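You operate a simulated robot arm through the tools that you are given. There is no shell and no other tool. Be economical: measure what you need, move in short steps, check, and stop when the job is done.

The job below is to be done with a simulated two-armed robot. You get a single attempt, and the scene is never put back.

Task
On the old table top, fold the blue tea towel in half.
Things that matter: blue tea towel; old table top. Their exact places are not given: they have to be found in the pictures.

It is judged by the outcome, as a careful person would: the job done as asked, and still so three seconds after it is handed in. It fails if anything else is knocked over, pushed out of place, dropped, spilled or broken. Flat cloth is picked up by pressing the open fingertips on it (5 to 10 N) and closing them slowly along it; thin cloth reads only 2 to 8 mm in the jaws.

Robot
Two 7-joint arms with two-finger grippers on one trunk, on a base that drives. Base frame: it is fixed to the floor where the robot stands at the start and does not move with it; the origin is under the middle of the robot, x ahead of it, y to its left, z up; the surface under the hand at the start is at about z = 800. Readings come in mm, degrees, newtons and seconds.
The left shoulder is at the start at [60, 123, 945], the right one opposite. With the tool pointing down near the work surface each hand reaches from about 360 to 800 mm from the robot's upright axis, wherever it stands, measured 20 degrees to its own side. Places, roughly: old table top [600, -100, 800]. Payload 1.47 kg a hand.
The tool frame of a hand sits at the grasp point between the pads (the TCP): z along the fingers, y along the line on which they close. The tips reach 16 mm beyond it. The gripper opens to 87 mm. The gripper's body begins 55 mm behind the TCP.
Orientation is that of the tool frame in the base frame, as [roll, pitch, yaw] about the fixed x, y, z axes, in that order (R = Rz(yaw) Ry(pitch) Rx(roll)). With the fingers straight down and closing along the base's y, the tool's x points along the base's -x, its y along +y and its z along -z.

Tools
- The arms move only by the tool servo_tool. It takes "left_steps", "right_steps" or both (then of equal length, played together; a hand with none holds still); each is a list that holds one entry, the list of rows, each a list of 7 numbers: the shift along the base's x, y, z in units of 30 mm (1.0 is 30 mm), then the turn, a rotation vector about the base's x, y, z in units of 4 degrees (1.0 is 4 degrees), then the opening, from 0 (shut) to 1 (fully open). In form: [[[dx, dy, dz, rx, ry, rz, claw], ...]]. A call has 1 to 8 rows; each row shifts and turns the commanded pose from where the row before left it. A call with a number of a shift or a turn outside -1 to 1 is refused whole. Rows are played at 5 a second. More than 50 mm and 8.6 degrees between two rows, or a gripper value outside its range, and nothing of the call is played. Where a pose cannot be reached the arm comes as near as it can. A force on the tool above 40 N (or 10 N above the force at the start of the call, whichever is more), or a blocked arm, ends the call early, and 0.2 s more pass. Each finger travels about 153 mm/s and halts on what it meets, pressing with about 28 N; the grip force reading is that of the motor and also rises with nothing between the fingers. The clock runs only during rows and for 0.2 s after the last one: add rows that do not move to give the fingers time. The reply holds the time, the measured pose of the TCP, the force on the tool along the base axes, the opening and the grip force, in the units named above and with some noise, with the torque about the TCP (base axes, N m) and any sound that the robot's microphone picked up, and new pictures: "views" is both (left out), scene, wrist or none (wrist: the cameras of the hands that moved).
- Cameras (640 x 400 px; columns grow to the right, rows downward): "scene" is now at [84.8, -9.6, 1499.2]; the picture's right is [-0.13, -0.99, 0.00], its down [-0.76, 0.10, -0.64] and it looks along [0.64, -0.08, -0.76] (base axes); focal length 255 px, centre (320, 200). "left" rides on the left gripper at [73, -12, -90] in its tool frame; the picture's right is [0.16, 0.99, 0.00], its down [-0.72, 0.12, -0.68] and it looks along [-0.67, 0.11, 0.73] (tool axes); focal length 247 px, centre (320, 200). "right" rides on the right gripper at [73, 12, -90] in its tool frame; the picture's right is [-0.16, 0.99, 0.00], its down [-0.72, -0.12, -0.68] and it looks along [-0.67, -0.11, 0.73] (tool axes); focal length 247 px, centre (320, 200).
- move_column(by): slides the trunk up (or, below 0, down) by that many mm; the arms and the scene camera ride with it, the base frame stays. It gives what a move gives, with no picture.
- steer(legs): drives the robot by 1 to 6 legs, each [ahead, left, turn to the left] in mm, mm and degrees, along the robot's own axes; the way and the turn of a leg run together, so that a leg with both is an arc; at most 1500 mm and 180 degrees a leg. The arms and the cameras ride along, it lands a little off, and it stops where it bumps. It gives what a move gives, and a new picture of the scene camera.
- turn_head(pan, tilt): turns the head with the scene camera to pan (to the left, within 120 degrees either way) and tilt (down, from -29 to 69), counted from straight ahead of the robot. It gives what a move gives, and a new picture of the scene camera.
- locate(camera, pixels): for up to 12 pixels [column, row] of the newest picture of that camera ("zoom" is the newest enlarged one), the place [x, y, z] in the base frame of the surface seen there, good to about 2 mm. No time passes.
- zoom(camera, box): a new picture of the part [left, top, right, bottom] of that camera's present view, enlarged. No time passes.
- job_done(): hands the job in; it is judged then, once.

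Go step by step. Measure first, check grasps and placings, and put right what went wrong. The budget is 80 turns and 260 pictures, counting those below and the enlarged ones. Unless the task says otherwise, let go and move clear before handing in, and close with one line.

The tools are called after ">>>" by a JSON object that holds its "name" and its "arguments". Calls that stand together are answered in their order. servo_tool: Moves the arms, as the interface text tells. Its arguments: {"type":"object","properties":{"left_steps":{"type":"array"},"right_steps":{"type":"array"},"views":{"type":"string","enum":["both","scene","wrist","none"]}},"required":[]} The other tools are called the same way: move_column (by) slides the trunk up or down; steer (legs) drives the base; turn_head (pan, tilt) turns the head that bears the scene camera; locate (camera, pixels) gives the place of the surface under pixels of a picture; zoom (camera, box) takes an enlarged picture of a part of a camera's view; job_done () hands the job in.

At the start:

```text
time_s: 0.0
left_ee_pos: [574.7, 142.3, 1039.7]
left_tcp_rot: [180.0, -0.1, -180.0]
left_ft_force: [-0.4, -0.1, -0.4]
left_ft_torque: [-0.01, 0.0, 0.0]
left_gripper_width: 86.9
left_gripper_force: 0.1
right_ee_pos: [507.1, -225.8, 985.3]
right_tcp_rot: [-180.0, 0.0, -180.0]
right_ft_force: [0.0, -0.6, -0.6]
right_ft_torque: [0.02, -0.03, 0.0]
right_gripper_width: 86.7
right_gripper_force: 0.1
trunk travel left (down, up): [-100.0, 130.0]
robot x, y, heading: [-2.3, 0.8, -0.2]
head pan, tilt: [-7.5, 49.9]
```

scene: 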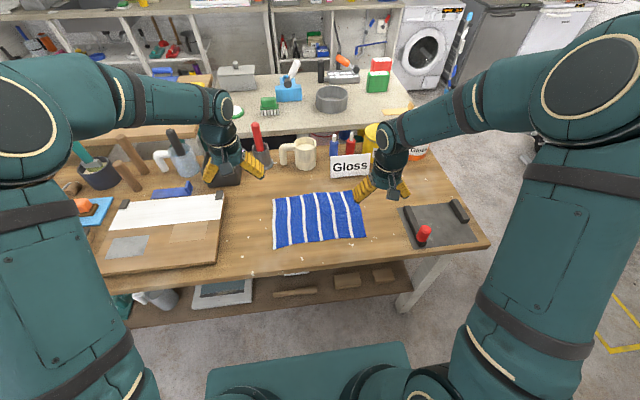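
right: 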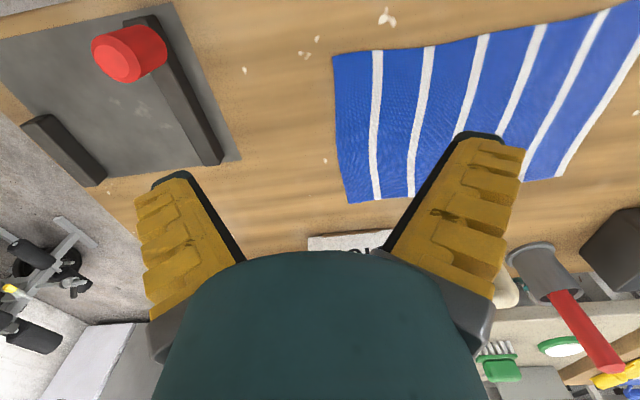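
left: 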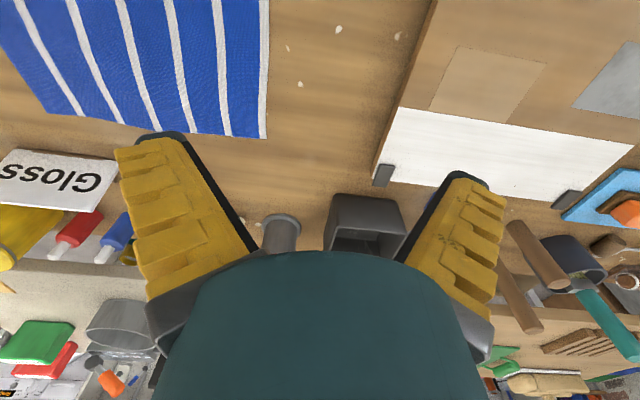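

The scene shows the blue striped towel around pixels (273,198)-(366,248) on the table. I'll enlarge it and measure its corners.

>>> {"name": "zoom", "arguments": {"camera": "scene", "box": [240, 150, 400, 270]}}

>>> {"name": "locate", "arguments": {"camera": "scene", "pixels": [[274, 199], [355, 192], [365, 236], [274, 248], [320, 218], [240, 220], [390, 230], [345, 178], [300, 165]]}}

```text
3.33 times, centred on (320, 210) of scene
```

zoom: 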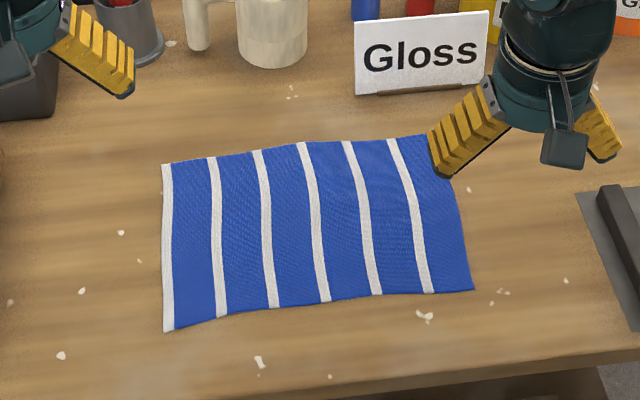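

```text
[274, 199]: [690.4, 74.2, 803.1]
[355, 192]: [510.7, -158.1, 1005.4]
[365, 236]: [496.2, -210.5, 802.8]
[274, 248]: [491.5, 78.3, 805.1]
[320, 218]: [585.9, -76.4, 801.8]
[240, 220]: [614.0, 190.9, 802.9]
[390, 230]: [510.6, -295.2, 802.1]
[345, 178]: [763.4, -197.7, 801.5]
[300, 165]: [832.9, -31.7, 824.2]
```

The towel lies about x 491–690, y 78 to −210, but the right hand hides its far-right corner. I'll fold the near edge over to the far edge with both hands, and bring them over the near corners first.

>>> {"name": "servo_tool", "arguments": {"left_steps": [[[-0.39, -0.45, -0.85, 0, 0, 0, 0.6], [-0.39, -0.45, -0.85, 0, 0, 0, 0.6], [-0.39, -0.45, -0.85, 0, 0, 0, 0.6], [-0.39, -0.45, -0.85, 0, 0, 0, 0.6], [-0.39, -0.45, -0.85, 0, 0, 0, 0.6], [-0.39, -0.45, -0.85, 0, 0, 0, 0.6], [0, 0, 0, 0, 0, 0, 0.6]]], "right_steps": [[[0, 0.2, -0.55, 0, 0, 0, 0.6], [0, 0.2, -0.55, 0, 0, 0, 0.6], [0, 0.2, -0.55, 0, 0, 0, 0.6], [0, 0.2, -0.55, 0, 0, 0, 0.6], [0, 0.2, -0.55, 0, 0, 0, 0.6], [0, 0.2, -0.55, 0, 0, 0, 0.6], [0, 0, 0, 0, 0, 0, 0.6]]]}}

```text
time_s: 1.6
left_ee_pos: [503.3, 58.9, 887.7]
left_tcp_rot: [179.9, -0.1, 179.9]
left_ft_force: [-0.1, -0.3, -0.3]
left_ft_torque: [-0.04, 0.0, 0.01]
left_gripper_width: 57.7
left_gripper_force: 3.7
right_ee_pos: [509.2, -191.2, 887.1]
right_tcp_rot: [180.0, 0.0, 180.0]
right_ft_force: [0.4, -0.2, 0.3]
right_ft_torque: [-0.04, 0.04, 0.01]
right_gripper_width: 57.5
right_gripper_force: 4.0
trunk travel left (down, up): [-100.0, 130.0]
robot x, y, heading: [-1.3, 2.0, -0.0]
head pan, tilt: [-7.5, 49.9]
```

scene: 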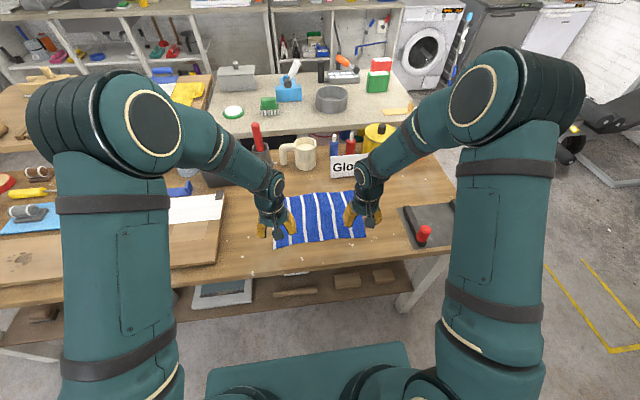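
right: 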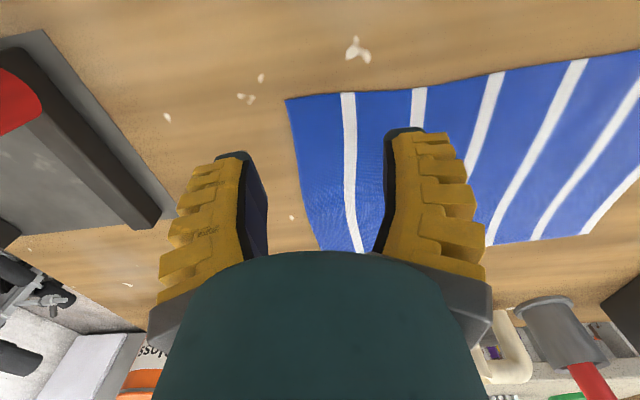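
left: 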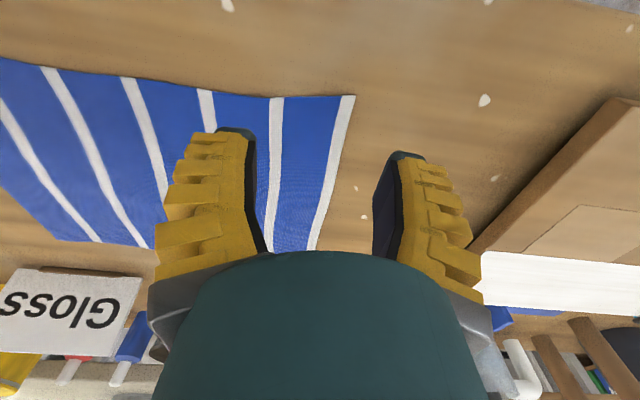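

Both wrist cameras see the corners: right at (287,100) and (321,249), left at (353,97) and (317,249). I'll measure them.

>>> {"name": "locate", "arguments": {"camera": "right", "pixels": [[289, 102], [322, 247], [345, 98], [415, 90], [490, 77], [360, 248], [490, 243]]}}

>>> {"name": "locate", "arguments": {"camera": "left", "pixels": [[351, 99], [315, 246], [280, 102], [205, 95], [285, 247], [130, 245], [140, 275], [410, 230]]}}

>>> {"name": "zoom", "arguments": {"camera": "scene", "box": [240, 150, 400, 270]}}

```text
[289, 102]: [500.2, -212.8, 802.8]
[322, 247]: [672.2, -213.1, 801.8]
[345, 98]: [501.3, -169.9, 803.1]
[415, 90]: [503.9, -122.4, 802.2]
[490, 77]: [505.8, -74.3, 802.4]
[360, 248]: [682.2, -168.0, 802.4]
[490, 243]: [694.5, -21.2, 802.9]
```

```text
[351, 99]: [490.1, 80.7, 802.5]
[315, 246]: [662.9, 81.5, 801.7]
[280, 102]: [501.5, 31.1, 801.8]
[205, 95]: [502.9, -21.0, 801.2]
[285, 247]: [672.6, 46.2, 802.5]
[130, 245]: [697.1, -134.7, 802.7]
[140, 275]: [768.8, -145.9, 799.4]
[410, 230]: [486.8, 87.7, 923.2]
```

```text
3.33 times, centred on (320, 210) of scene
```

zoom: 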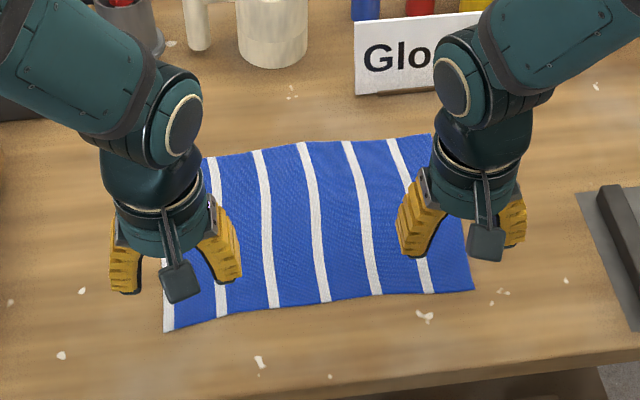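

Near corners: left (490,81), right (500,−213); far edge x≈690–700. I'll narrow the jaws to about 40 mm and descend just above the cloth.

>>> {"name": "servo_tool", "arguments": {"left_steps": [[[0, -0.1, -0.7, 0, 0, 0, 0.46], [0, -0.1, -0.7, 0, 0, 0, 0.46], [0, 0, -0.6, 0, 0, 0, 0.46], [0, 0, -0.1, 0, 0, 0, 0.46], [0, 0, 0, 0, 0, 0, 0.46]]], "right_steps": [[[0, 0.1, -0.7, 0, 0, 0, 0.46], [0, 0.1, -0.7, 0, 0, 0, 0.46], [0, 0, -0.6, 0, 0, 0, 0.46], [0, 0, -0.1, 0, 0, 0, 0.46], [0, 0, 0, 0, 0, 0, 0.46]]]}}

```text
time_s: 2.8
left_ee_pos: [505.8, 55.5, 824.4]
left_tcp_rot: [-180.0, 0.1, 180.0]
left_ft_force: [0.4, -0.1, -0.9]
left_ft_torque: [-0.02, 0.0, 0.01]
left_gripper_width: 46.0
left_gripper_force: 4.0
right_ee_pos: [508.9, -185.6, 823.6]
right_tcp_rot: [-180.0, 0.0, -180.0]
right_ft_force: [-0.2, -0.4, -0.6]
right_ft_torque: [0.01, 0.02, -0.01]
right_gripper_width: 46.0
right_gripper_force: 3.9
trunk travel left (down, up): [-100.0, 130.0]
robot x, y, heading: [3.2, -2.6, 0.1]
head pan, tilt: [-7.5, 49.9]
```

scene: 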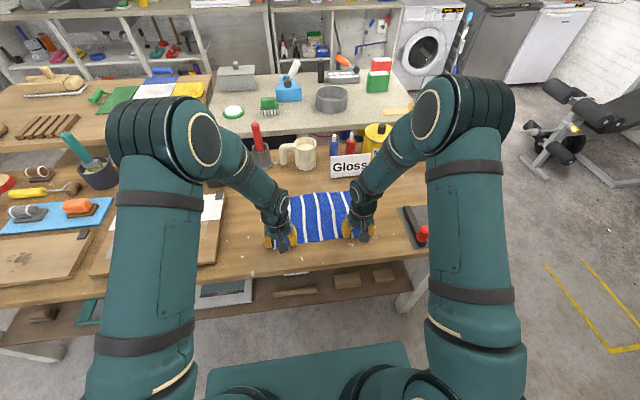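
right: 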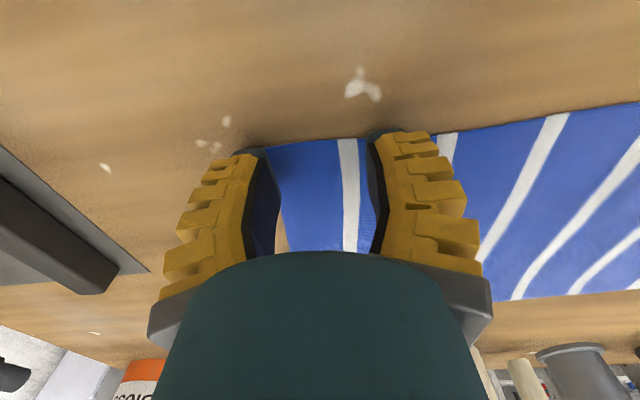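
left: 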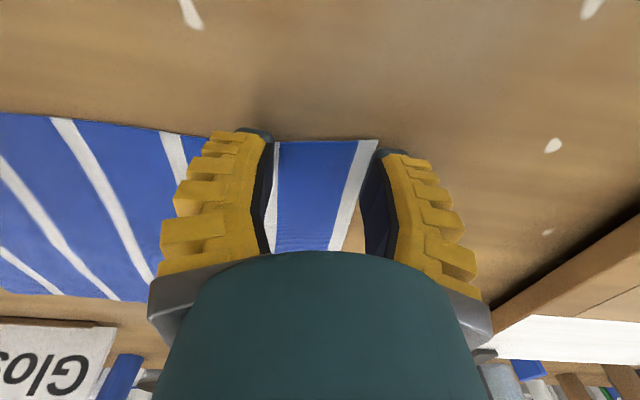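

The outer fingers sit right at the side edges of the cloth, so I'll shift each hand inward about 8 mm and narrow a bit. Then I'll press down gently.

>>> {"name": "servo_tool", "arguments": {"left_steps": [[[0, -0.3, 0, 0, 0, 0, 0.42], [0, 0, 0, 0, 0, 0, 0.42], [0, 0, -0.1, 0, 0, 0, 0.42], [0, 0, -0.1, 0, 0, 0, 0.42], [0, 0, 0, 0, 0, 0, 0.42]]], "right_steps": [[[0, 0.2, 0, 0, 0, 0, 0.42], [0, 0, 0, 0, 0, 0, 0.42], [0, 0, -0.1, 0, 0, 0, 0.42], [0, 0, -0.1, 0, 0, 0, 0.42], [0, 0, 0, 0, 0, 0, 0.42]]], "views": "wrist"}}

```text
time_s: 4.0
left_ee_pos: [504.5, 46.7, 817.9]
left_tcp_rot: [-179.9, 0.0, 179.9]
left_ft_force: [-0.1, -1.0, -1.1]
left_ft_torque: [0.0, 0.02, -0.01]
left_gripper_width: 39.1
left_gripper_force: 4.2
right_ee_pos: [506.8, -179.0, 817.3]
right_tcp_rot: [180.0, 0.0, 180.0]
right_ft_force: [0.8, -0.3, 0.9]
right_ft_torque: [0.0, 0.02, 0.03]
right_gripper_width: 39.3
right_gripper_force: 3.5
trunk travel left (down, up): [-100.0, 130.0]
robot x, y, heading: [0.9, -1.7, -0.2]
head pan, tilt: [-7.5, 49.9]
```

right: 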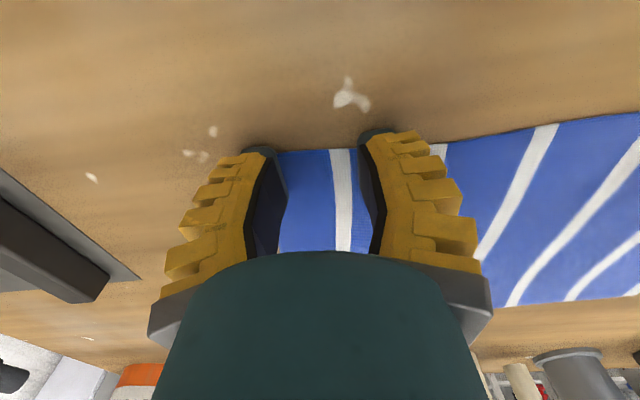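
left: 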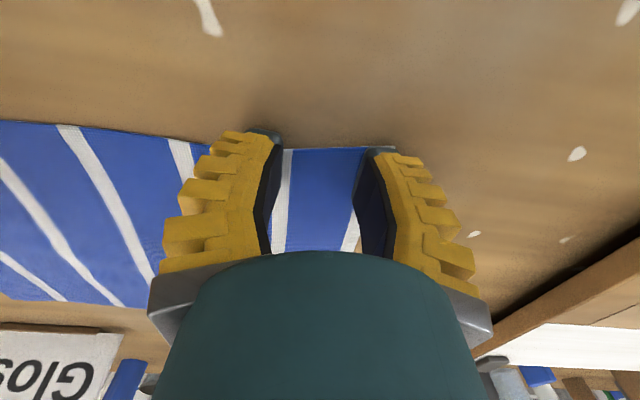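

No contact force yet at TCP z≈817.5. I'll go down in small steps until 5–10 N.

>>> {"name": "servo_tool", "arguments": {"left_steps": [[[0, 0, -0.05, 0, 0, 0, 0.42], [0, 0, -0.03, 0, 0, 0, 0.42], [0, 0, 0, 0, 0, 0, 0.42]]], "right_steps": [[[0, 0, -0.05, 0, 0, 0, 0.42], [0, 0, -0.03, 0, 0, 0, 0.42], [0, 0, 0, 0, 0, 0, 0.42]]], "views": "none"}}

```text
time_s: 4.8
left_ee_pos: [504.5, 46.0, 817.5]
left_tcp_rot: [-179.9, 0.0, -180.0]
left_ft_force: [-0.4, -1.7, 7.7]
left_ft_torque: [-0.08, -0.01, -0.01]
left_gripper_width: 41.3
left_gripper_force: 3.7
right_ee_pos: [507.2, -178.7, 817.1]
right_tcp_rot: [-180.0, 0.2, 180.0]
right_ft_force: [1.4, 2.4, 12.8]
right_ft_torque: [0.07, -0.04, 0.05]
right_gripper_width: 27.0
right_gripper_force: 9.2
trunk travel left (down, up): [-100.0, 130.0]
robot x, y, heading: [-1.8, -4.2, 0.2]
head pan, tilt: [-7.5, 49.9]
```

Contact: left 7.7 N, right 12.8 N. I'll ease the right hand a touch and close both slowly along the cloth.

>>> {"name": "servo_tool", "arguments": {"left_steps": [[[0, 0, 0, 0, 0, 0, 0.36], [0, 0, 0, 0, 0, 0, 0.3], [0, 0, 0, 0, 0, 0, 0.24], [0, 0, 0, 0, 0, 0, 0.18], [0, 0, 0, 0, 0, 0, 0.12], [0, 0, 0, 0, 0, 0, 0.06], [0, 0, 0, 0, 0, 0, 0], [0, 0, 0, 0, 0, 0, 0]]], "right_steps": [[[0, 0, 0.02, 0, 0, 0, 0.36], [0, 0, 0, 0, 0, 0, 0.3], [0, 0, 0, 0, 0, 0, 0.24], [0, 0, 0, 0, 0, 0, 0.18], [0, 0, 0, 0, 0, 0, 0.12], [0, 0, 0, 0, 0, 0, 0.06], [0, 0, 0, 0, 0, 0, 0], [0, 0, 0, 0, 0, 0, 0]]]}}

```text
time_s: 6.6
left_ee_pos: [505.6, 47.1, 817.6]
left_tcp_rot: [180.0, 0.1, 179.9]
left_ft_force: [1.0, 0.0, 6.6]
left_ft_torque: [-0.01, -0.02, -0.01]
left_gripper_width: 0.4
left_gripper_force: 29.4
right_ee_pos: [506.6, -178.9, 815.9]
right_tcp_rot: [-179.9, 0.0, 180.0]
right_ft_force: [0.3, -0.1, 3.4]
right_ft_torque: [0.02, 0.01, 0.02]
right_gripper_width: 0.2
right_gripper_force: 27.2
trunk travel left (down, up): [-100.0, 130.0]
robot x, y, heading: [-0.6, -1.7, -0.2]
head pan, tilt: [-7.5, 49.9]
```

scene: 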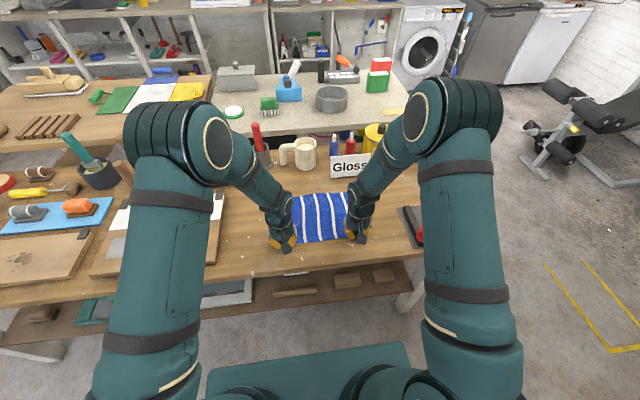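
right: 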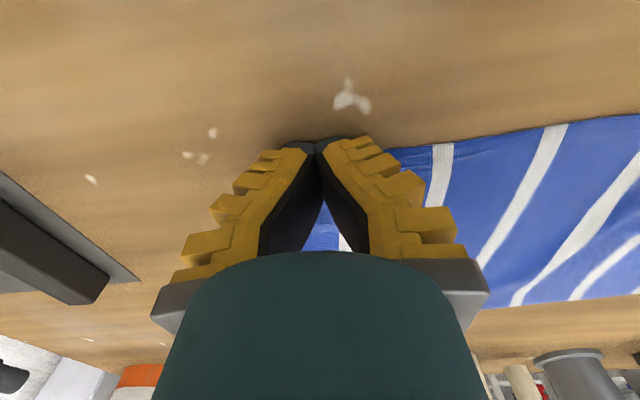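
left: 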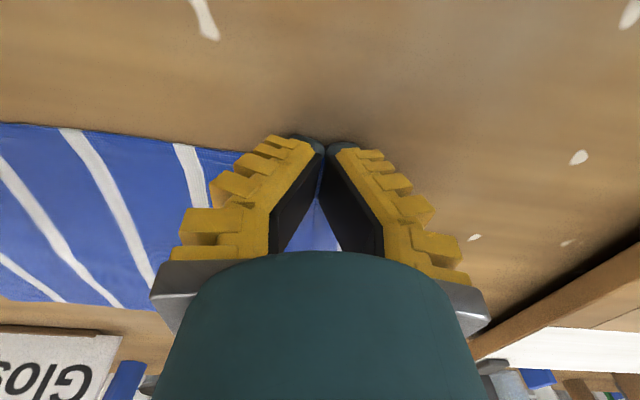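

The jaws read 0.2–0.4 mm, so there is probably no cloth in them. A small lift will confirm.

>>> {"name": "servo_tool", "arguments": {"left_steps": [[[0, 0, 0.5, 0, 0, 0, 0], [0, 0, 0.5, 0, 0, 0, 0], [0, 0, 0, 0, 0, 0, 0]]], "right_steps": [[[0, 0, 0.5, 0, 0, 0, 0], [0, 0, 0.5, 0, 0, 0, 0], [0, 0, 0, 0, 0, 0, 0]]], "views": "wrist"}}

```text
time_s: 7.4
left_ee_pos: [504.4, 44.6, 845.1]
left_tcp_rot: [-179.9, 0.0, -180.0]
left_ft_force: [-0.3, -0.3, -0.1]
left_ft_torque: [-0.01, 0.03, -0.01]
left_gripper_width: 0.0
left_gripper_force: 30.0
right_ee_pos: [507.3, -180.1, 845.5]
right_tcp_rot: [-180.0, 0.0, -179.9]
right_ft_force: [0.7, -0.1, -0.8]
right_ft_torque: [-0.01, -0.01, 0.02]
right_gripper_width: 0.1
right_gripper_force: 27.4
trunk travel left (down, up): [-100.0, 130.0]
robot x, y, heading: [0.8, 1.6, -0.0]
head pan, tilt: [-7.5, 49.9]
```

right: 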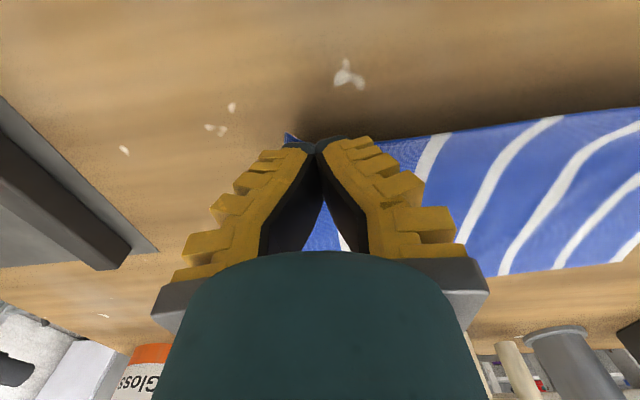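
left: 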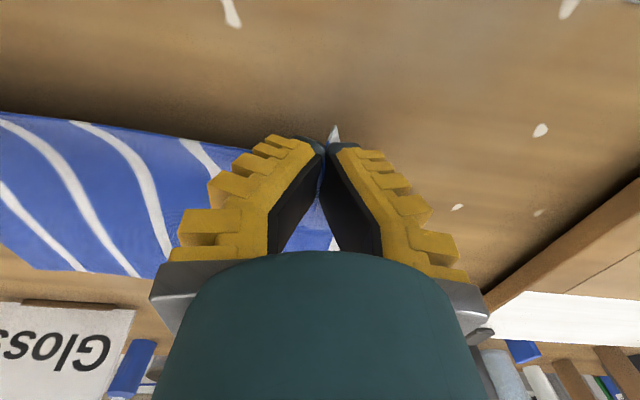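

Surprisingly, the cloth edge has risen with both hands: corner tips show at (290,137) right and (334,132) left, with shadow below. I'll check in an enlarged scene view.

>>> {"name": "zoom", "arguments": {"camera": "scene", "box": [240, 170, 400, 270]}}

```text
4.00 times, centred on (320, 220) of scene
```

zoom: 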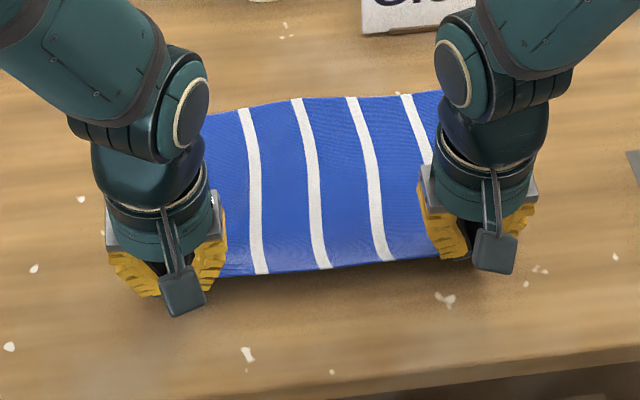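

The grip is good on both corners. Before folding I'll measure the obstacles behind the towel to see how far I can tilt the hands.

>>> {"name": "locate", "arguments": {"camera": "scene", "pixels": [[333, 158], [350, 157], [333, 177], [373, 132], [350, 140], [334, 140], [305, 142], [283, 148], [258, 127], [262, 160], [380, 160]]}}

>>> {"name": "zoom", "arguments": {"camera": "scene", "box": [220, 110, 440, 220]}}

```text
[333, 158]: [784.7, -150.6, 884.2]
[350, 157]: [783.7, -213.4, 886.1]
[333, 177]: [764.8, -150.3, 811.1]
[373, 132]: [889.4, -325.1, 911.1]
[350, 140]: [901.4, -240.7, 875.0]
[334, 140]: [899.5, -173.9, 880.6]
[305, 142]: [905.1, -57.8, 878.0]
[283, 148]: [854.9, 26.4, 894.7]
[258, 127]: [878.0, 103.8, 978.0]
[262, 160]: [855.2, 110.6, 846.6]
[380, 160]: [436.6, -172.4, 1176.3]
```

```text
2.91 times, centred on (330, 165) of scene
```

zoom: 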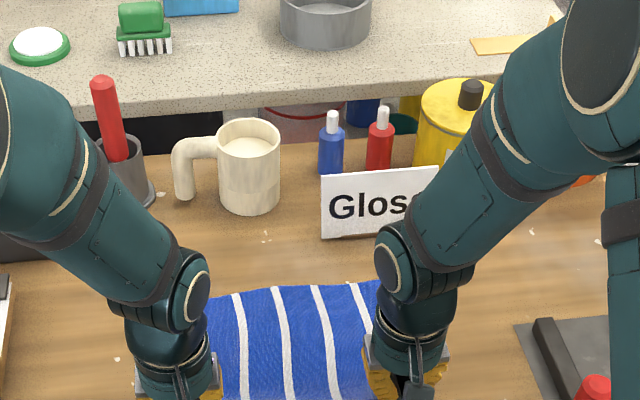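

The Gloss sign (x≈765–785, top z≈890) limits the tilt at the far side. I'll set the cloth down and regrip with the hands pre-tilted and less overlap, so the hem turns over properly during the fold.

>>> {"name": "servo_tool", "arguments": {"left_steps": [[[0, 0, -0.5, 0, 0, 0, 0], [0, 0, -0.4, 0, 0, 0, 0], [0, 0, 0, 0, 0, 0, 0.2], [0, 0, 0, 0, 0, 0, 0.45], [0, 0, 0.5, 0, 0, 0, 0.45], [0, 0, 0.6, 0, 0, 0, 0.45], [0, 0, 0, 0, 0, 0, 0.45]]], "right_steps": [[[0, 0, -0.5, 0, 0, 0, 0], [0, 0, -0.4, 0, 0, 0, 0], [0, 0, 0, 0, 0, 0, 0.2], [0, 0, 0, 0, 0, 0, 0.45], [0, 0, 0.5, 0, 0, 0, 0.45], [0, 0, 0.6, 0, 0, 0, 0.45], [0, 0, 0, 0, 0, 0, 0.45]]], "views": "none"}}

>>> {"name": "servo_tool", "arguments": {"left_steps": [[[0, 0, 0.1, 0, -1, 0, 0.45], [0, 0, 0, 0, -1, 0, 0.45], [0, 0, 0, 0, -1, 0, 0.45], [0, 0, 0, 0, -1, 0, 0.45], [0, 0, 0, 0, -1, 0, 0.45], [0, 0, 0, 0, -1, 0, 0.45], [0, 0, 0, 0, -1, 0, 0.45], [0, 0, 0, 0, -1, 0, 0.45]]], "right_steps": [[[0, 0, 0.1, 0, -1, 0, 0.45], [0, 0, 0, 0, -1, 0, 0.45], [0, 0, 0, 0, -1, 0, 0.45], [0, 0, 0, 0, -1, 0, 0.45], [0, 0, 0, 0, -1, 0, 0.45], [0, 0, 0, 0, -1, 0, 0.45], [0, 0, 0, 0, -1, 0, 0.45], [0, 0, 0, 0, -1, 0, 0.45]]]}}

```text
time_s: 9.0
left_ee_pos: [503.8, 46.4, 851.4]
left_tcp_rot: [180.0, 0.0, 179.9]
left_ft_force: [0.6, 0.6, -0.4]
left_ft_torque: [0.02, 0.0, 0.0]
left_gripper_width: 44.9
left_gripper_force: 3.8
right_ee_pos: [507.7, -180.9, 850.2]
right_tcp_rot: [-180.0, 0.0, -180.0]
right_ft_force: [-0.2, -0.4, 0.1]
right_ft_torque: [-0.02, 0.02, -0.01]
right_gripper_width: 44.9
right_gripper_force: 4.3
trunk travel left (down, up): [-100.0, 130.0]
robot x, y, heading: [-0.8, 0.6, -0.1]
head pan, tilt: [-7.5, 49.9]
```

```text
time_s: 10.8
left_ee_pos: [506.0, 47.0, 854.6]
left_tcp_rot: [180.0, 32.1, 179.9]
left_ft_force: [0.0, 0.1, -0.1]
left_ft_torque: [0.03, 0.02, 0.0]
left_gripper_width: 45.1
left_gripper_force: 4.5
right_ee_pos: [508.2, -179.3, 854.9]
right_tcp_rot: [180.0, 32.1, -179.9]
right_ft_force: [0.3, 0.5, -0.6]
right_ft_torque: [0.0, -0.01, -0.03]
right_gripper_width: 44.9
right_gripper_force: 4.2
trunk travel left (down, up): [-100.0, 130.0]
robot x, y, heading: [-1.3, 5.1, 0.1]
head pan, tilt: [-7.5, 49.9]
```

scene: 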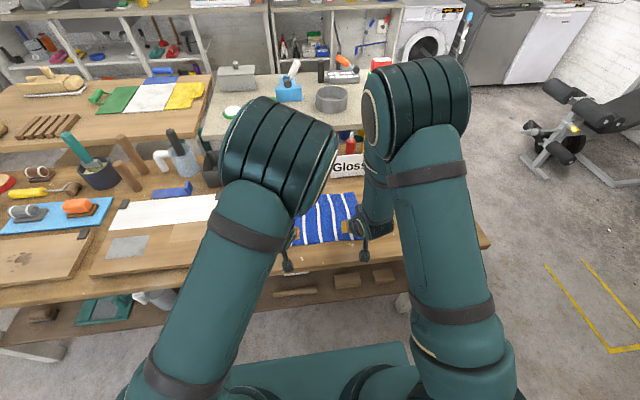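
right: 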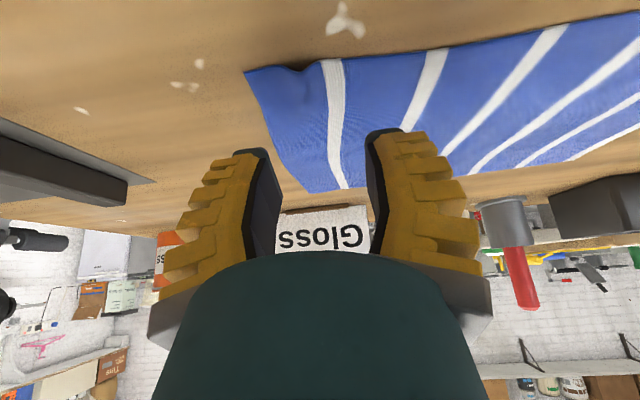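
left: 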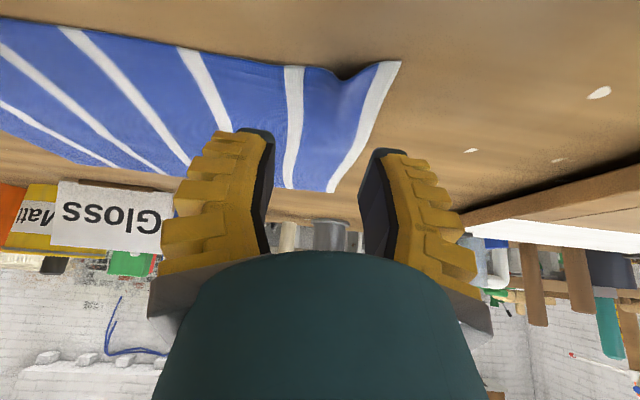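

The cloth lies flat with a small ridge left at each old grip spot ((345,75) left, (305,65) right). I'll locate the corners and ridges precisely.

>>> {"name": "locate", "arguments": {"camera": "left", "pixels": [[398, 63], [345, 78], [310, 70], [330, 190]]}}

>>> {"name": "locate", "arguments": {"camera": "right", "pixels": [[250, 74], [302, 70], [330, 62], [305, 188]]}}

```text
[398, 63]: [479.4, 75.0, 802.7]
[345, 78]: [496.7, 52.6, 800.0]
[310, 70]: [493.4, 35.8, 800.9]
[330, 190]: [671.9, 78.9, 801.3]
```

```text
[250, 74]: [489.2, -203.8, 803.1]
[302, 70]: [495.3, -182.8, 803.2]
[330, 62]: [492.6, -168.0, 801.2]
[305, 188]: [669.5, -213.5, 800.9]
```

Edges are near x≈490–493 now. I'll lower the tilted hands so the fingertip corners touch about 10 mm inside the edge.

>>> {"name": "servo_tool", "arguments": {"left_steps": [[[0.1, 0, -0.5, 0, 0, 0, 0.42], [0, 0, -0.4, 0, 0, 0, 0.42], [0, 0, -0.1, 0, 0, 0, 0.42], [0, 0, 0, 0, 0, 0, 0.42]]], "right_steps": [[[0.1, 0, -0.5, 0, 0, 0, 0.42], [0, 0, -0.4, 0, 0, 0, 0.42], [0, 0, -0.1, 0, 0, 0, 0.42], [0, 0, 0, 0, 0, 0, 0.42]]], "views": "wrist"}}

```text
time_s: 11.8
left_ee_pos: [508.5, 47.6, 826.0]
left_tcp_rot: [180.0, 32.0, -179.9]
left_ft_force: [-1.0, -0.3, -0.8]
left_ft_torque: [0.04, -0.02, 0.04]
left_gripper_width: 42.1
left_gripper_force: 4.2
right_ee_pos: [510.5, -179.3, 824.9]
right_tcp_rot: [179.9, 31.9, 180.0]
right_ft_force: [0.6, -0.6, 0.9]
right_ft_torque: [0.01, 0.01, -0.01]
right_gripper_width: 42.3
right_gripper_force: 4.7
trunk travel left (down, up): [-100.0, 130.0]
robot x, y, heading: [-1.0, 0.5, 0.0]
head pan, tilt: [-7.5, 49.9]
```

right: 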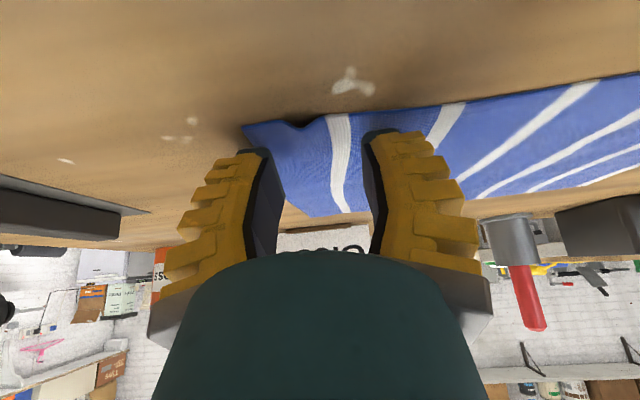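
left: 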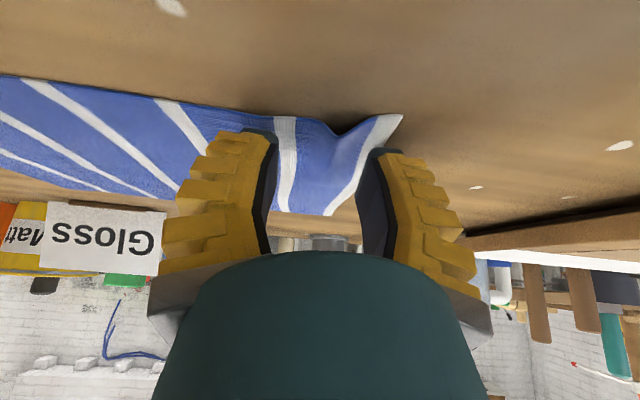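

Alignment looks right with the ridge between the fingers. I'll lower in tiny steps until contact.

>>> {"name": "servo_tool", "arguments": {"left_steps": [[[-0.1, 0, -0.07, 0, 0, 0, 0.42], [0, 0, -0.05, 0, 0, 0, 0.42], [0, 0, 0, 0, 0, 0, 0.42]]], "right_steps": [[[-0.1, 0, -0.07, 0, 0, 0, 0.42], [0, 0, -0.05, 0, 0, 0, 0.42], [0, 0, 0, 0, 0, 0, 0.42]]], "views": "none"}}

```text
time_s: 12.6
left_ee_pos: [505.5, 46.9, 820.6]
left_tcp_rot: [-179.9, 32.0, -180.0]
left_ft_force: [0.4, 0.0, 1.3]
left_ft_torque: [-0.04, 0.06, 0.0]
left_gripper_width: 39.0
left_gripper_force: 4.4
right_ee_pos: [507.1, -179.0, 820.9]
right_tcp_rot: [180.0, 32.0, -180.0]
right_ft_force: [0.1, -0.2, 0.1]
right_ft_torque: [-0.02, 0.0, 0.0]
right_gripper_width: 42.5
right_gripper_force: 4.4
trunk travel left (down, up): [-100.0, 130.0]
robot x, y, heading: [-0.4, -2.0, -0.3]
head pan, tilt: [-7.5, 49.9]
```

>>> {"name": "servo_tool", "arguments": {"left_steps": [[[0, 0, -0.05, 0, 0, 0, 0.42], [0, 0, 0, 0, 0, 0, 0.42]]], "right_steps": [[[0, 0, -0.06, 0, 0, 0, 0.42], [0, 0, 0, 0, 0, 0, 0.42]]], "views": "wrist"}}

```text
time_s: 13.2
left_ee_pos: [506.0, 46.4, 820.1]
left_tcp_rot: [-179.9, 32.1, -179.9]
left_ft_force: [-0.8, 0.5, 9.1]
left_ft_torque: [-0.04, 0.0, 0.03]
left_gripper_width: 40.4
left_gripper_force: 2.7
right_ee_pos: [507.1, -179.4, 820.9]
right_tcp_rot: [179.9, 32.1, 180.0]
right_ft_force: [-0.2, -0.3, 2.9]
right_ft_torque: [0.1, 0.02, -0.03]
right_gripper_width: 42.9
right_gripper_force: 4.2
trunk travel left (down, up): [-100.0, 130.0]
robot x, y, heading: [-1.9, 1.1, 0.0]
head pan, tilt: [-7.5, 49.9]
```

right: 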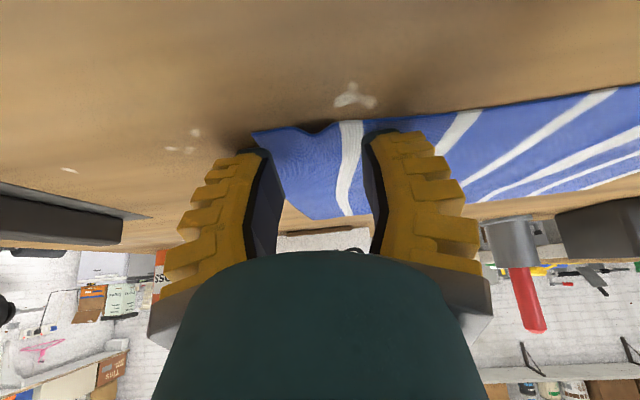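
left: 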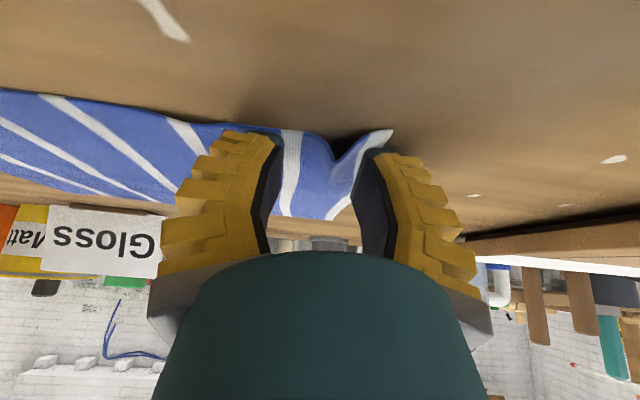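

Left presses 9 N and right about 3 N. I'll press the right 1 mm more and close both slowly.

>>> {"name": "servo_tool", "arguments": {"left_steps": [[[0, 0, 0, 0, 0, 0, 0.36], [0, 0, 0, 0, 0, 0, 0.3], [0, 0, 0, 0, 0, 0, 0.24], [0, 0, 0, 0, 0, 0, 0.18], [0, 0, 0, 0, 0, 0, 0.12], [0, 0, 0, 0, 0, 0, 0.06], [0, 0, 0, 0, 0, 0, 0], [0, 0, 0, 0, 0, 0, 0]]], "right_steps": [[[0, 0, -0.04, 0, 0, 0, 0.38], [0, 0, 0, 0, 0, 0, 0.3], [0, 0, 0, 0, 0, 0, 0.24], [0, 0, 0, 0, 0, 0, 0.18], [0, 0, 0, 0, 0, 0, 0.12], [0, 0, 0, 0, 0, 0, 0.06], [0, 0, 0, 0, 0, 0, 0], [0, 0, 0, 0, 0, 0, 0]]], "views": "none"}}

>>> {"name": "servo_tool", "arguments": {"left_steps": [[[0, 0, 0.5, 0, 0, 0, 0], [0, 0, 0.5, 0, 0, 0, 0], [0, 0, 0, 0, 0, 0, 0]]], "right_steps": [[[0, 0, 0.5, 0, 0, 0, 0], [0, 0, 0.5, 0, 0, 0, 0], [0, 0, 0, 0, 0, 0, 0]]]}}

```text
time_s: 15.0
left_ee_pos: [504.5, 46.3, 820.5]
left_tcp_rot: [179.9, 32.0, 179.9]
left_ft_force: [0.5, -3.5, 4.5]
left_ft_torque: [-0.1, 0.03, -0.02]
left_gripper_width: 0.0
left_gripper_force: 28.2
right_ee_pos: [506.8, -179.0, 819.5]
right_tcp_rot: [-179.9, 32.1, -180.0]
right_ft_force: [-0.1, -0.3, 16.0]
right_ft_torque: [0.05, 0.07, -0.01]
right_gripper_width: 0.0
right_gripper_force: 28.8
trunk travel left (down, up): [-100.0, 130.0]
robot x, y, heading: [-1.8, 0.3, -0.0]
head pan, tilt: [-7.5, 49.9]
```

```text
time_s: 15.8
left_ee_pos: [503.9, 45.4, 847.9]
left_tcp_rot: [179.9, 32.0, 179.9]
left_ft_force: [-1.2, -4.0, -1.9]
left_ft_torque: [-0.07, -0.03, -0.02]
left_gripper_width: 0.0
left_gripper_force: 27.7
right_ee_pos: [506.8, -180.1, 848.4]
right_tcp_rot: [179.9, 31.9, 179.9]
right_ft_force: [0.0, 1.7, 0.3]
right_ft_torque: [0.04, 0.02, -0.02]
right_gripper_width: 0.2
right_gripper_force: 27.8
trunk travel left (down, up): [-100.0, 130.0]
robot x, y, heading: [3.7, -3.0, -0.1]
head pan, tilt: [-7.5, 49.9]
```

scene: 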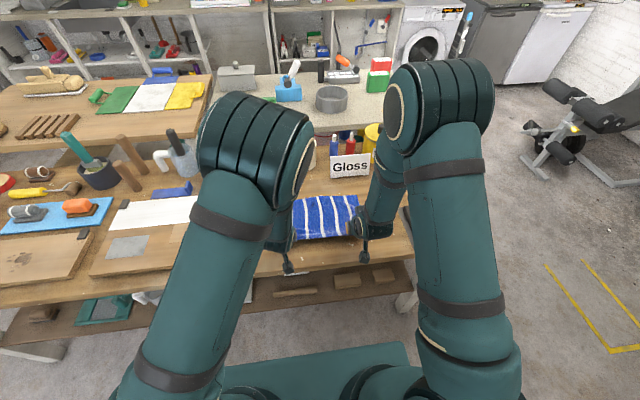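
right: 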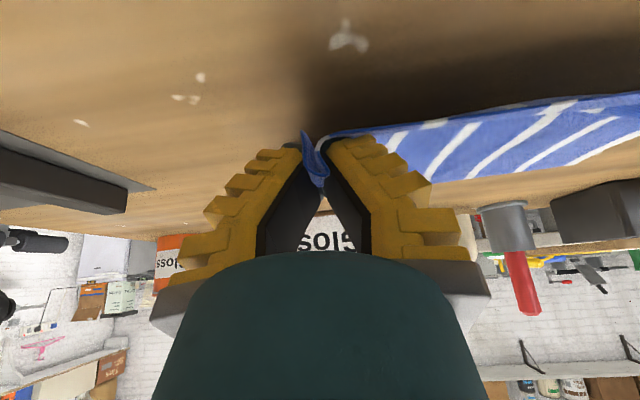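
left: 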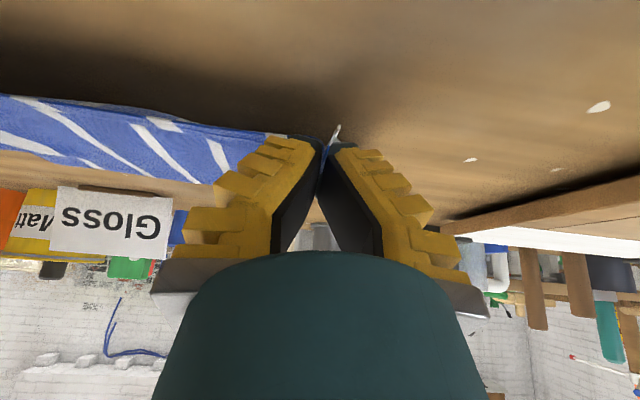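

Both corners are gripped again with the hem tips showing, and the cloth is slightly taut between the hands. Now the first half of the arc: up and forward, tilting the hands back to vertical.

>>> {"name": "servo_tool", "arguments": {"left_steps": [[[0.375, -0.03, 0.42, 0, 1, 0, 0], [0.375, -0.03, 0.42, 0, 1, 0, 0], [0.375, -0.03, 0.42, 0, 1, 0, 0], [0.375, -0.03, 0.42, 0, 1, 0, 0], [0.417, 0, 0.09, 0, 1, 0, 0], [0.417, 0, 0.09, 0, 1, 0, 0], [0.417, 0, 0.09, 0, 1, 0, 0], [0.417, 0, 0.09, 0, 1, 0, 0]]], "right_steps": [[[0.375, 0.03, 0.42, 0, 1, 0, 0], [0.375, 0.03, 0.42, 0, 1, 0, 0], [0.375, 0.03, 0.42, 0, 1, 0, 0], [0.375, 0.03, 0.42, 0, 1, 0, 0], [0.417, 0, 0.09, 0, 1, 0, 0], [0.417, 0, 0.09, 0, 1, 0, 0], [0.417, 0, 0.09, 0, 1, 0, 0], [0.417, 0, 0.09, 0, 1, 0, 0]]]}}

```text
time_s: 17.6
left_ee_pos: [600.8, 42.9, 910.8]
left_tcp_rot: [180.0, -0.1, 179.9]
left_ft_force: [0.3, -0.6, 0.8]
left_ft_torque: [0.02, 0.0, 0.0]
left_gripper_width: 0.0
left_gripper_force: 27.7
right_ee_pos: [602.9, -174.6, 908.8]
right_tcp_rot: [-180.0, -0.1, 180.0]
right_ft_force: [0.6, 0.1, -0.3]
right_ft_torque: [0.02, 0.01, 0.01]
right_gripper_width: 0.0
right_gripper_force: 27.6
trunk travel left (down, up): [-100.0, 130.0]
robot x, y, heading: [3.6, 0.1, -0.1]
head pan, tilt: [-7.5, 49.9]
```

scene: 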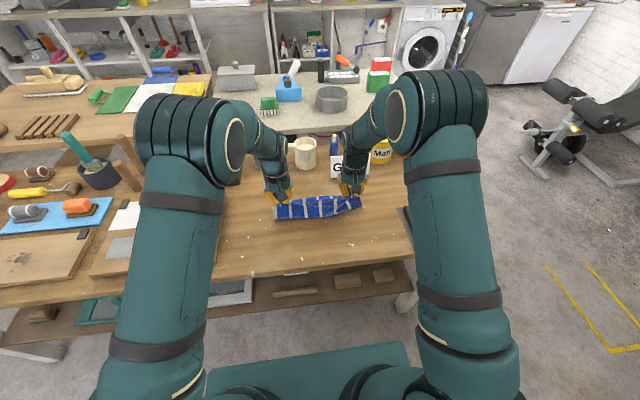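
right: 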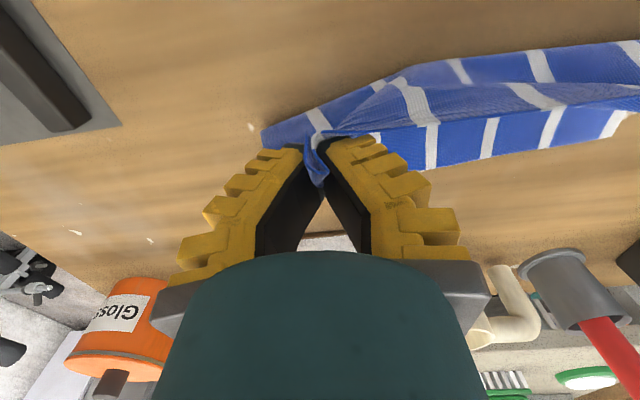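
left: 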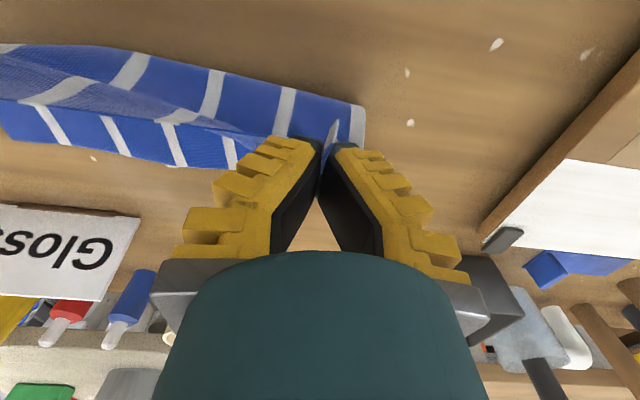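

The cloth is raised in a half-fold with both grips holding. I'll check that the lower half hasn't slid.

>>> {"name": "zoom", "arguments": {"camera": "scene", "box": [260, 170, 380, 245]}}

>>> {"name": "locate", "arguments": {"camera": "left", "pixels": [[233, 166], [175, 163], [125, 153], [60, 140], [355, 115], [225, 75]]}}

>>> {"name": "locate", "arguments": {"camera": "right", "pixels": [[430, 167], [485, 159], [545, 148], [612, 135], [265, 132], [400, 72]]}}

```text
5.33 times, centred on (320, 208) of scene
```

zoom: 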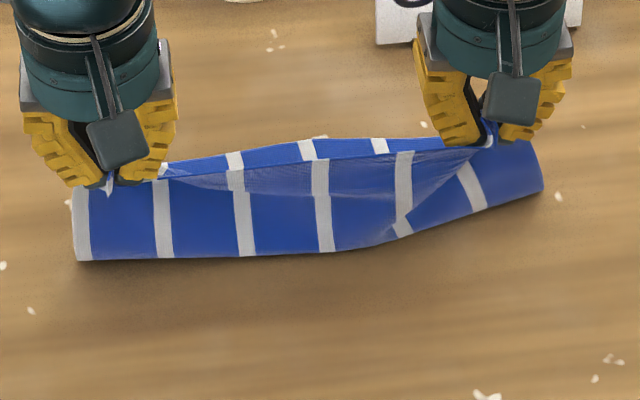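

```text
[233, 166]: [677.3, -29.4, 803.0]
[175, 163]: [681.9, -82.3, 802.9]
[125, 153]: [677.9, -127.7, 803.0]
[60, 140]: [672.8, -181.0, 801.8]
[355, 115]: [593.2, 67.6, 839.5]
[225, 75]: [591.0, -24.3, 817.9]
```

```text
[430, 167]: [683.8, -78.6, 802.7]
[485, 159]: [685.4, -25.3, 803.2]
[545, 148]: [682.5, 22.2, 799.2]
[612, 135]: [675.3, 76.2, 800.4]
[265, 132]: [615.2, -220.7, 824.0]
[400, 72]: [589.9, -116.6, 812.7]
```

The far edge has stayed put (x≈683–690). Second half of the arc, moving forward and down with forward tilt, stopping about 12 mm above the final height.

>>> {"name": "servo_tool", "arguments": {"left_steps": [[[0.5, 0, -0.14, 0, 1, 0, 0], [0.5, 0, -0.14, 0, 1, 0, 0], [0.5, 0, -0.17, 0, 1, 0, 0], [0.6, 0, -0.6, 0, 1, 0, 0], [0.6, 0, -0.6, 0, 1, 0, 0], [0.2, 0, -0.47, 0, 0, 0, 0], [0.1, 0, -0.47, 0, 0, 0, 0], [0, 0, 0, 0, 0, 0, 0]]], "right_steps": [[[0.5, 0, -0.14, 0, 1, 0, 0], [0.5, 0, -0.14, 0, 1, 0, 0], [0.5, 0, -0.17, 0, 1, 0, 0], [0.6, 0, -0.6, 0, 1, 0, 0], [0.6, 0, -0.6, 0, 1, 0, 0], [0.2, 0, -0.47, 0, 0, 0, 0], [0.1, 0, -0.47, 0, 0, 0, 0], [0, 0, 0, 0, 0, 0, 0]]]}}

>>> {"name": "zoom", "arguments": {"camera": "scene", "box": [250, 150, 390, 238]}}

```text
time_s: 19.4
left_ee_pos: [679.5, 43.6, 833.7]
left_tcp_rot: [-180.0, -20.1, -180.0]
left_ft_force: [-0.2, -0.9, -0.1]
left_ft_torque: [0.02, -0.01, -0.03]
left_gripper_width: 0.0
left_gripper_force: 28.3
left hand out of reach, approached as far as the arm can: row 6
right_ee_pos: [690.2, -174.6, 831.6]
right_tcp_rot: [-179.9, -20.0, -180.0]
right_ft_force: [-0.2, 0.0, 0.2]
right_ft_torque: [0.01, -0.05, -0.03]
right_gripper_width: 0.3
right_gripper_force: 27.9
trunk travel left (down, up): [-100.0, 130.0]
robot x, y, heading: [-3.8, 0.9, 0.3]
head pan, tilt: [-7.5, 49.9]
```

scene: 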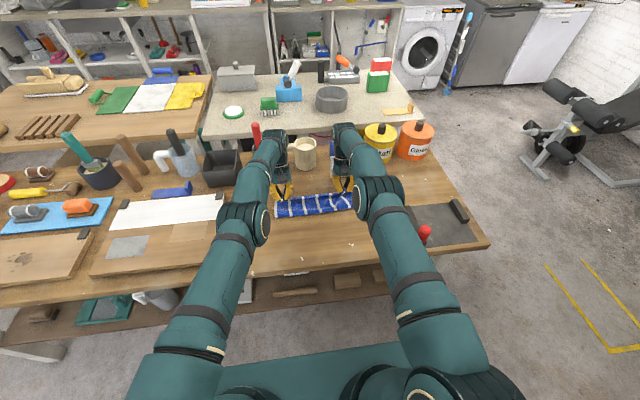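
right: 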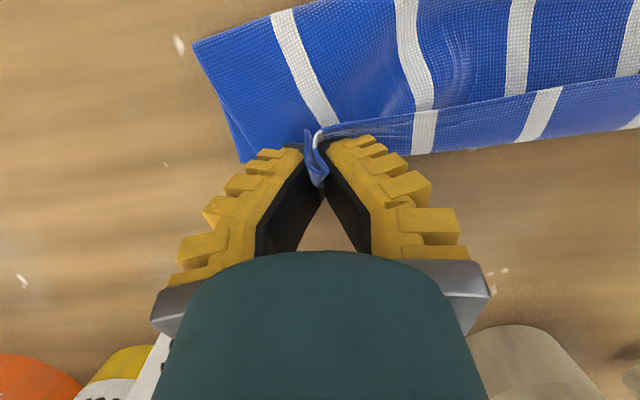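
left: 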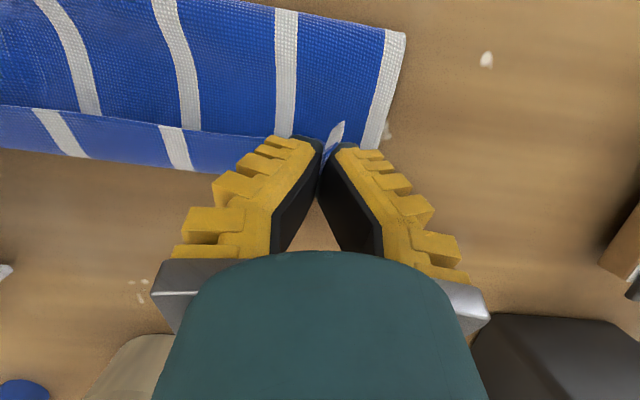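

```text
4.55 times, centred on (320, 194) of scene
```

zoom: 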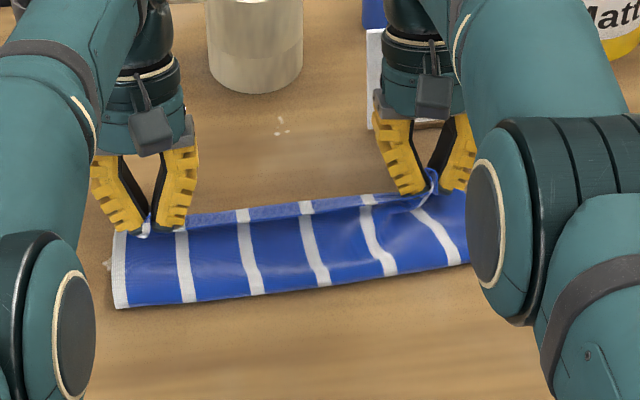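

The upper edge is now roughly 20–30 mm short of the far edge, and the left arm hit its reach limit. I'll measure both edges.

>>> {"name": "locate", "arguments": {"camera": "left", "pixels": [[190, 168], [195, 131], [80, 155], [80, 117], [405, 35], [365, 150], [335, 130], [280, 10]]}}

>>> {"name": "locate", "arguments": {"camera": "right", "pixels": [[420, 152], [420, 110], [530, 138], [530, 95], [197, 45], [242, 158], [300, 110], [255, 20]]}}

```text
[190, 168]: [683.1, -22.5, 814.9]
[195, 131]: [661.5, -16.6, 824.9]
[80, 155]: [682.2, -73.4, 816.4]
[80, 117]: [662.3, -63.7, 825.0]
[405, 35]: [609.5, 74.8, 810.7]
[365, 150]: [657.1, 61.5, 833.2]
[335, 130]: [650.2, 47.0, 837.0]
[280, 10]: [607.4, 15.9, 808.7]
```

```text
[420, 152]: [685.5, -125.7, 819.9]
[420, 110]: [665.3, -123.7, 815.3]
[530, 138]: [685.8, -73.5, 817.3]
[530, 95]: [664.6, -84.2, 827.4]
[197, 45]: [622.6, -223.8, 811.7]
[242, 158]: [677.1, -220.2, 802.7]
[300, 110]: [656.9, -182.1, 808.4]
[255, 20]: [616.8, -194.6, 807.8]
```

The crease at x≈662 is just the top edge draping over, with its free edge near x≈685, about right. I'll lower to contact, open gently, and back the hands off along their fingers.

>>> {"name": "servo_tool", "arguments": {"left_steps": [[[0, 0, -0.15, 0, 0, 0, 0], [0, 0, -0.08, 0, 0, 0, 0], [0, 0, 0, 0, 0, 0, 0]]], "right_steps": [[[0, 0, -0.12, 0, 0, 0, 0], [0, 0, -0.06, 0, 0, 0, 0], [0, 0, 0, 0, 0, 0, 0]]], "views": "wrist"}}

```text
time_s: 20.2
left_ee_pos: [678.3, 43.7, 827.4]
left_tcp_rot: [-180.0, -20.0, 180.0]
left_ft_force: [0.5, -0.3, -0.1]
left_ft_torque: [0.01, 0.01, 0.0]
left_gripper_width: 0.0
left_gripper_force: 27.8
left hand out of reach, approached as far as the arm can: row 1
right_ee_pos: [692.2, -176.4, 826.5]
right_tcp_rot: [180.0, -19.9, 180.0]
right_ft_force: [0.3, -0.1, 0.3]
right_ft_torque: [0.0, 0.02, 0.0]
right_gripper_width: 0.1
right_gripper_force: 28.1
trunk travel left (down, up): [-100.0, 130.0]
robot x, y, heading: [2.9, 1.3, 0.2]
head pan, tilt: [-7.5, 49.9]
```

right: 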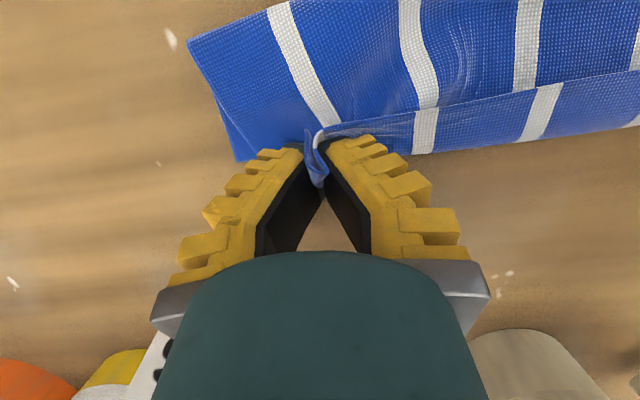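
left: 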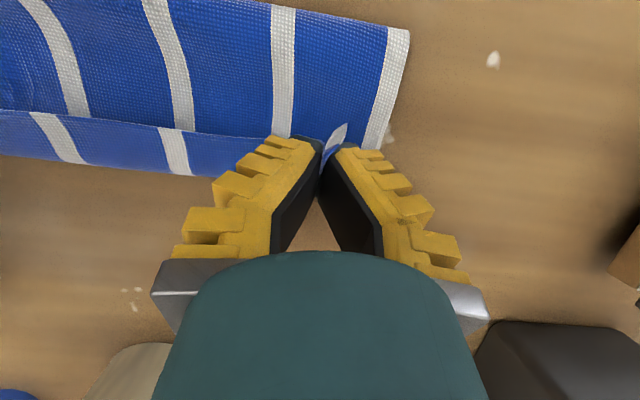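

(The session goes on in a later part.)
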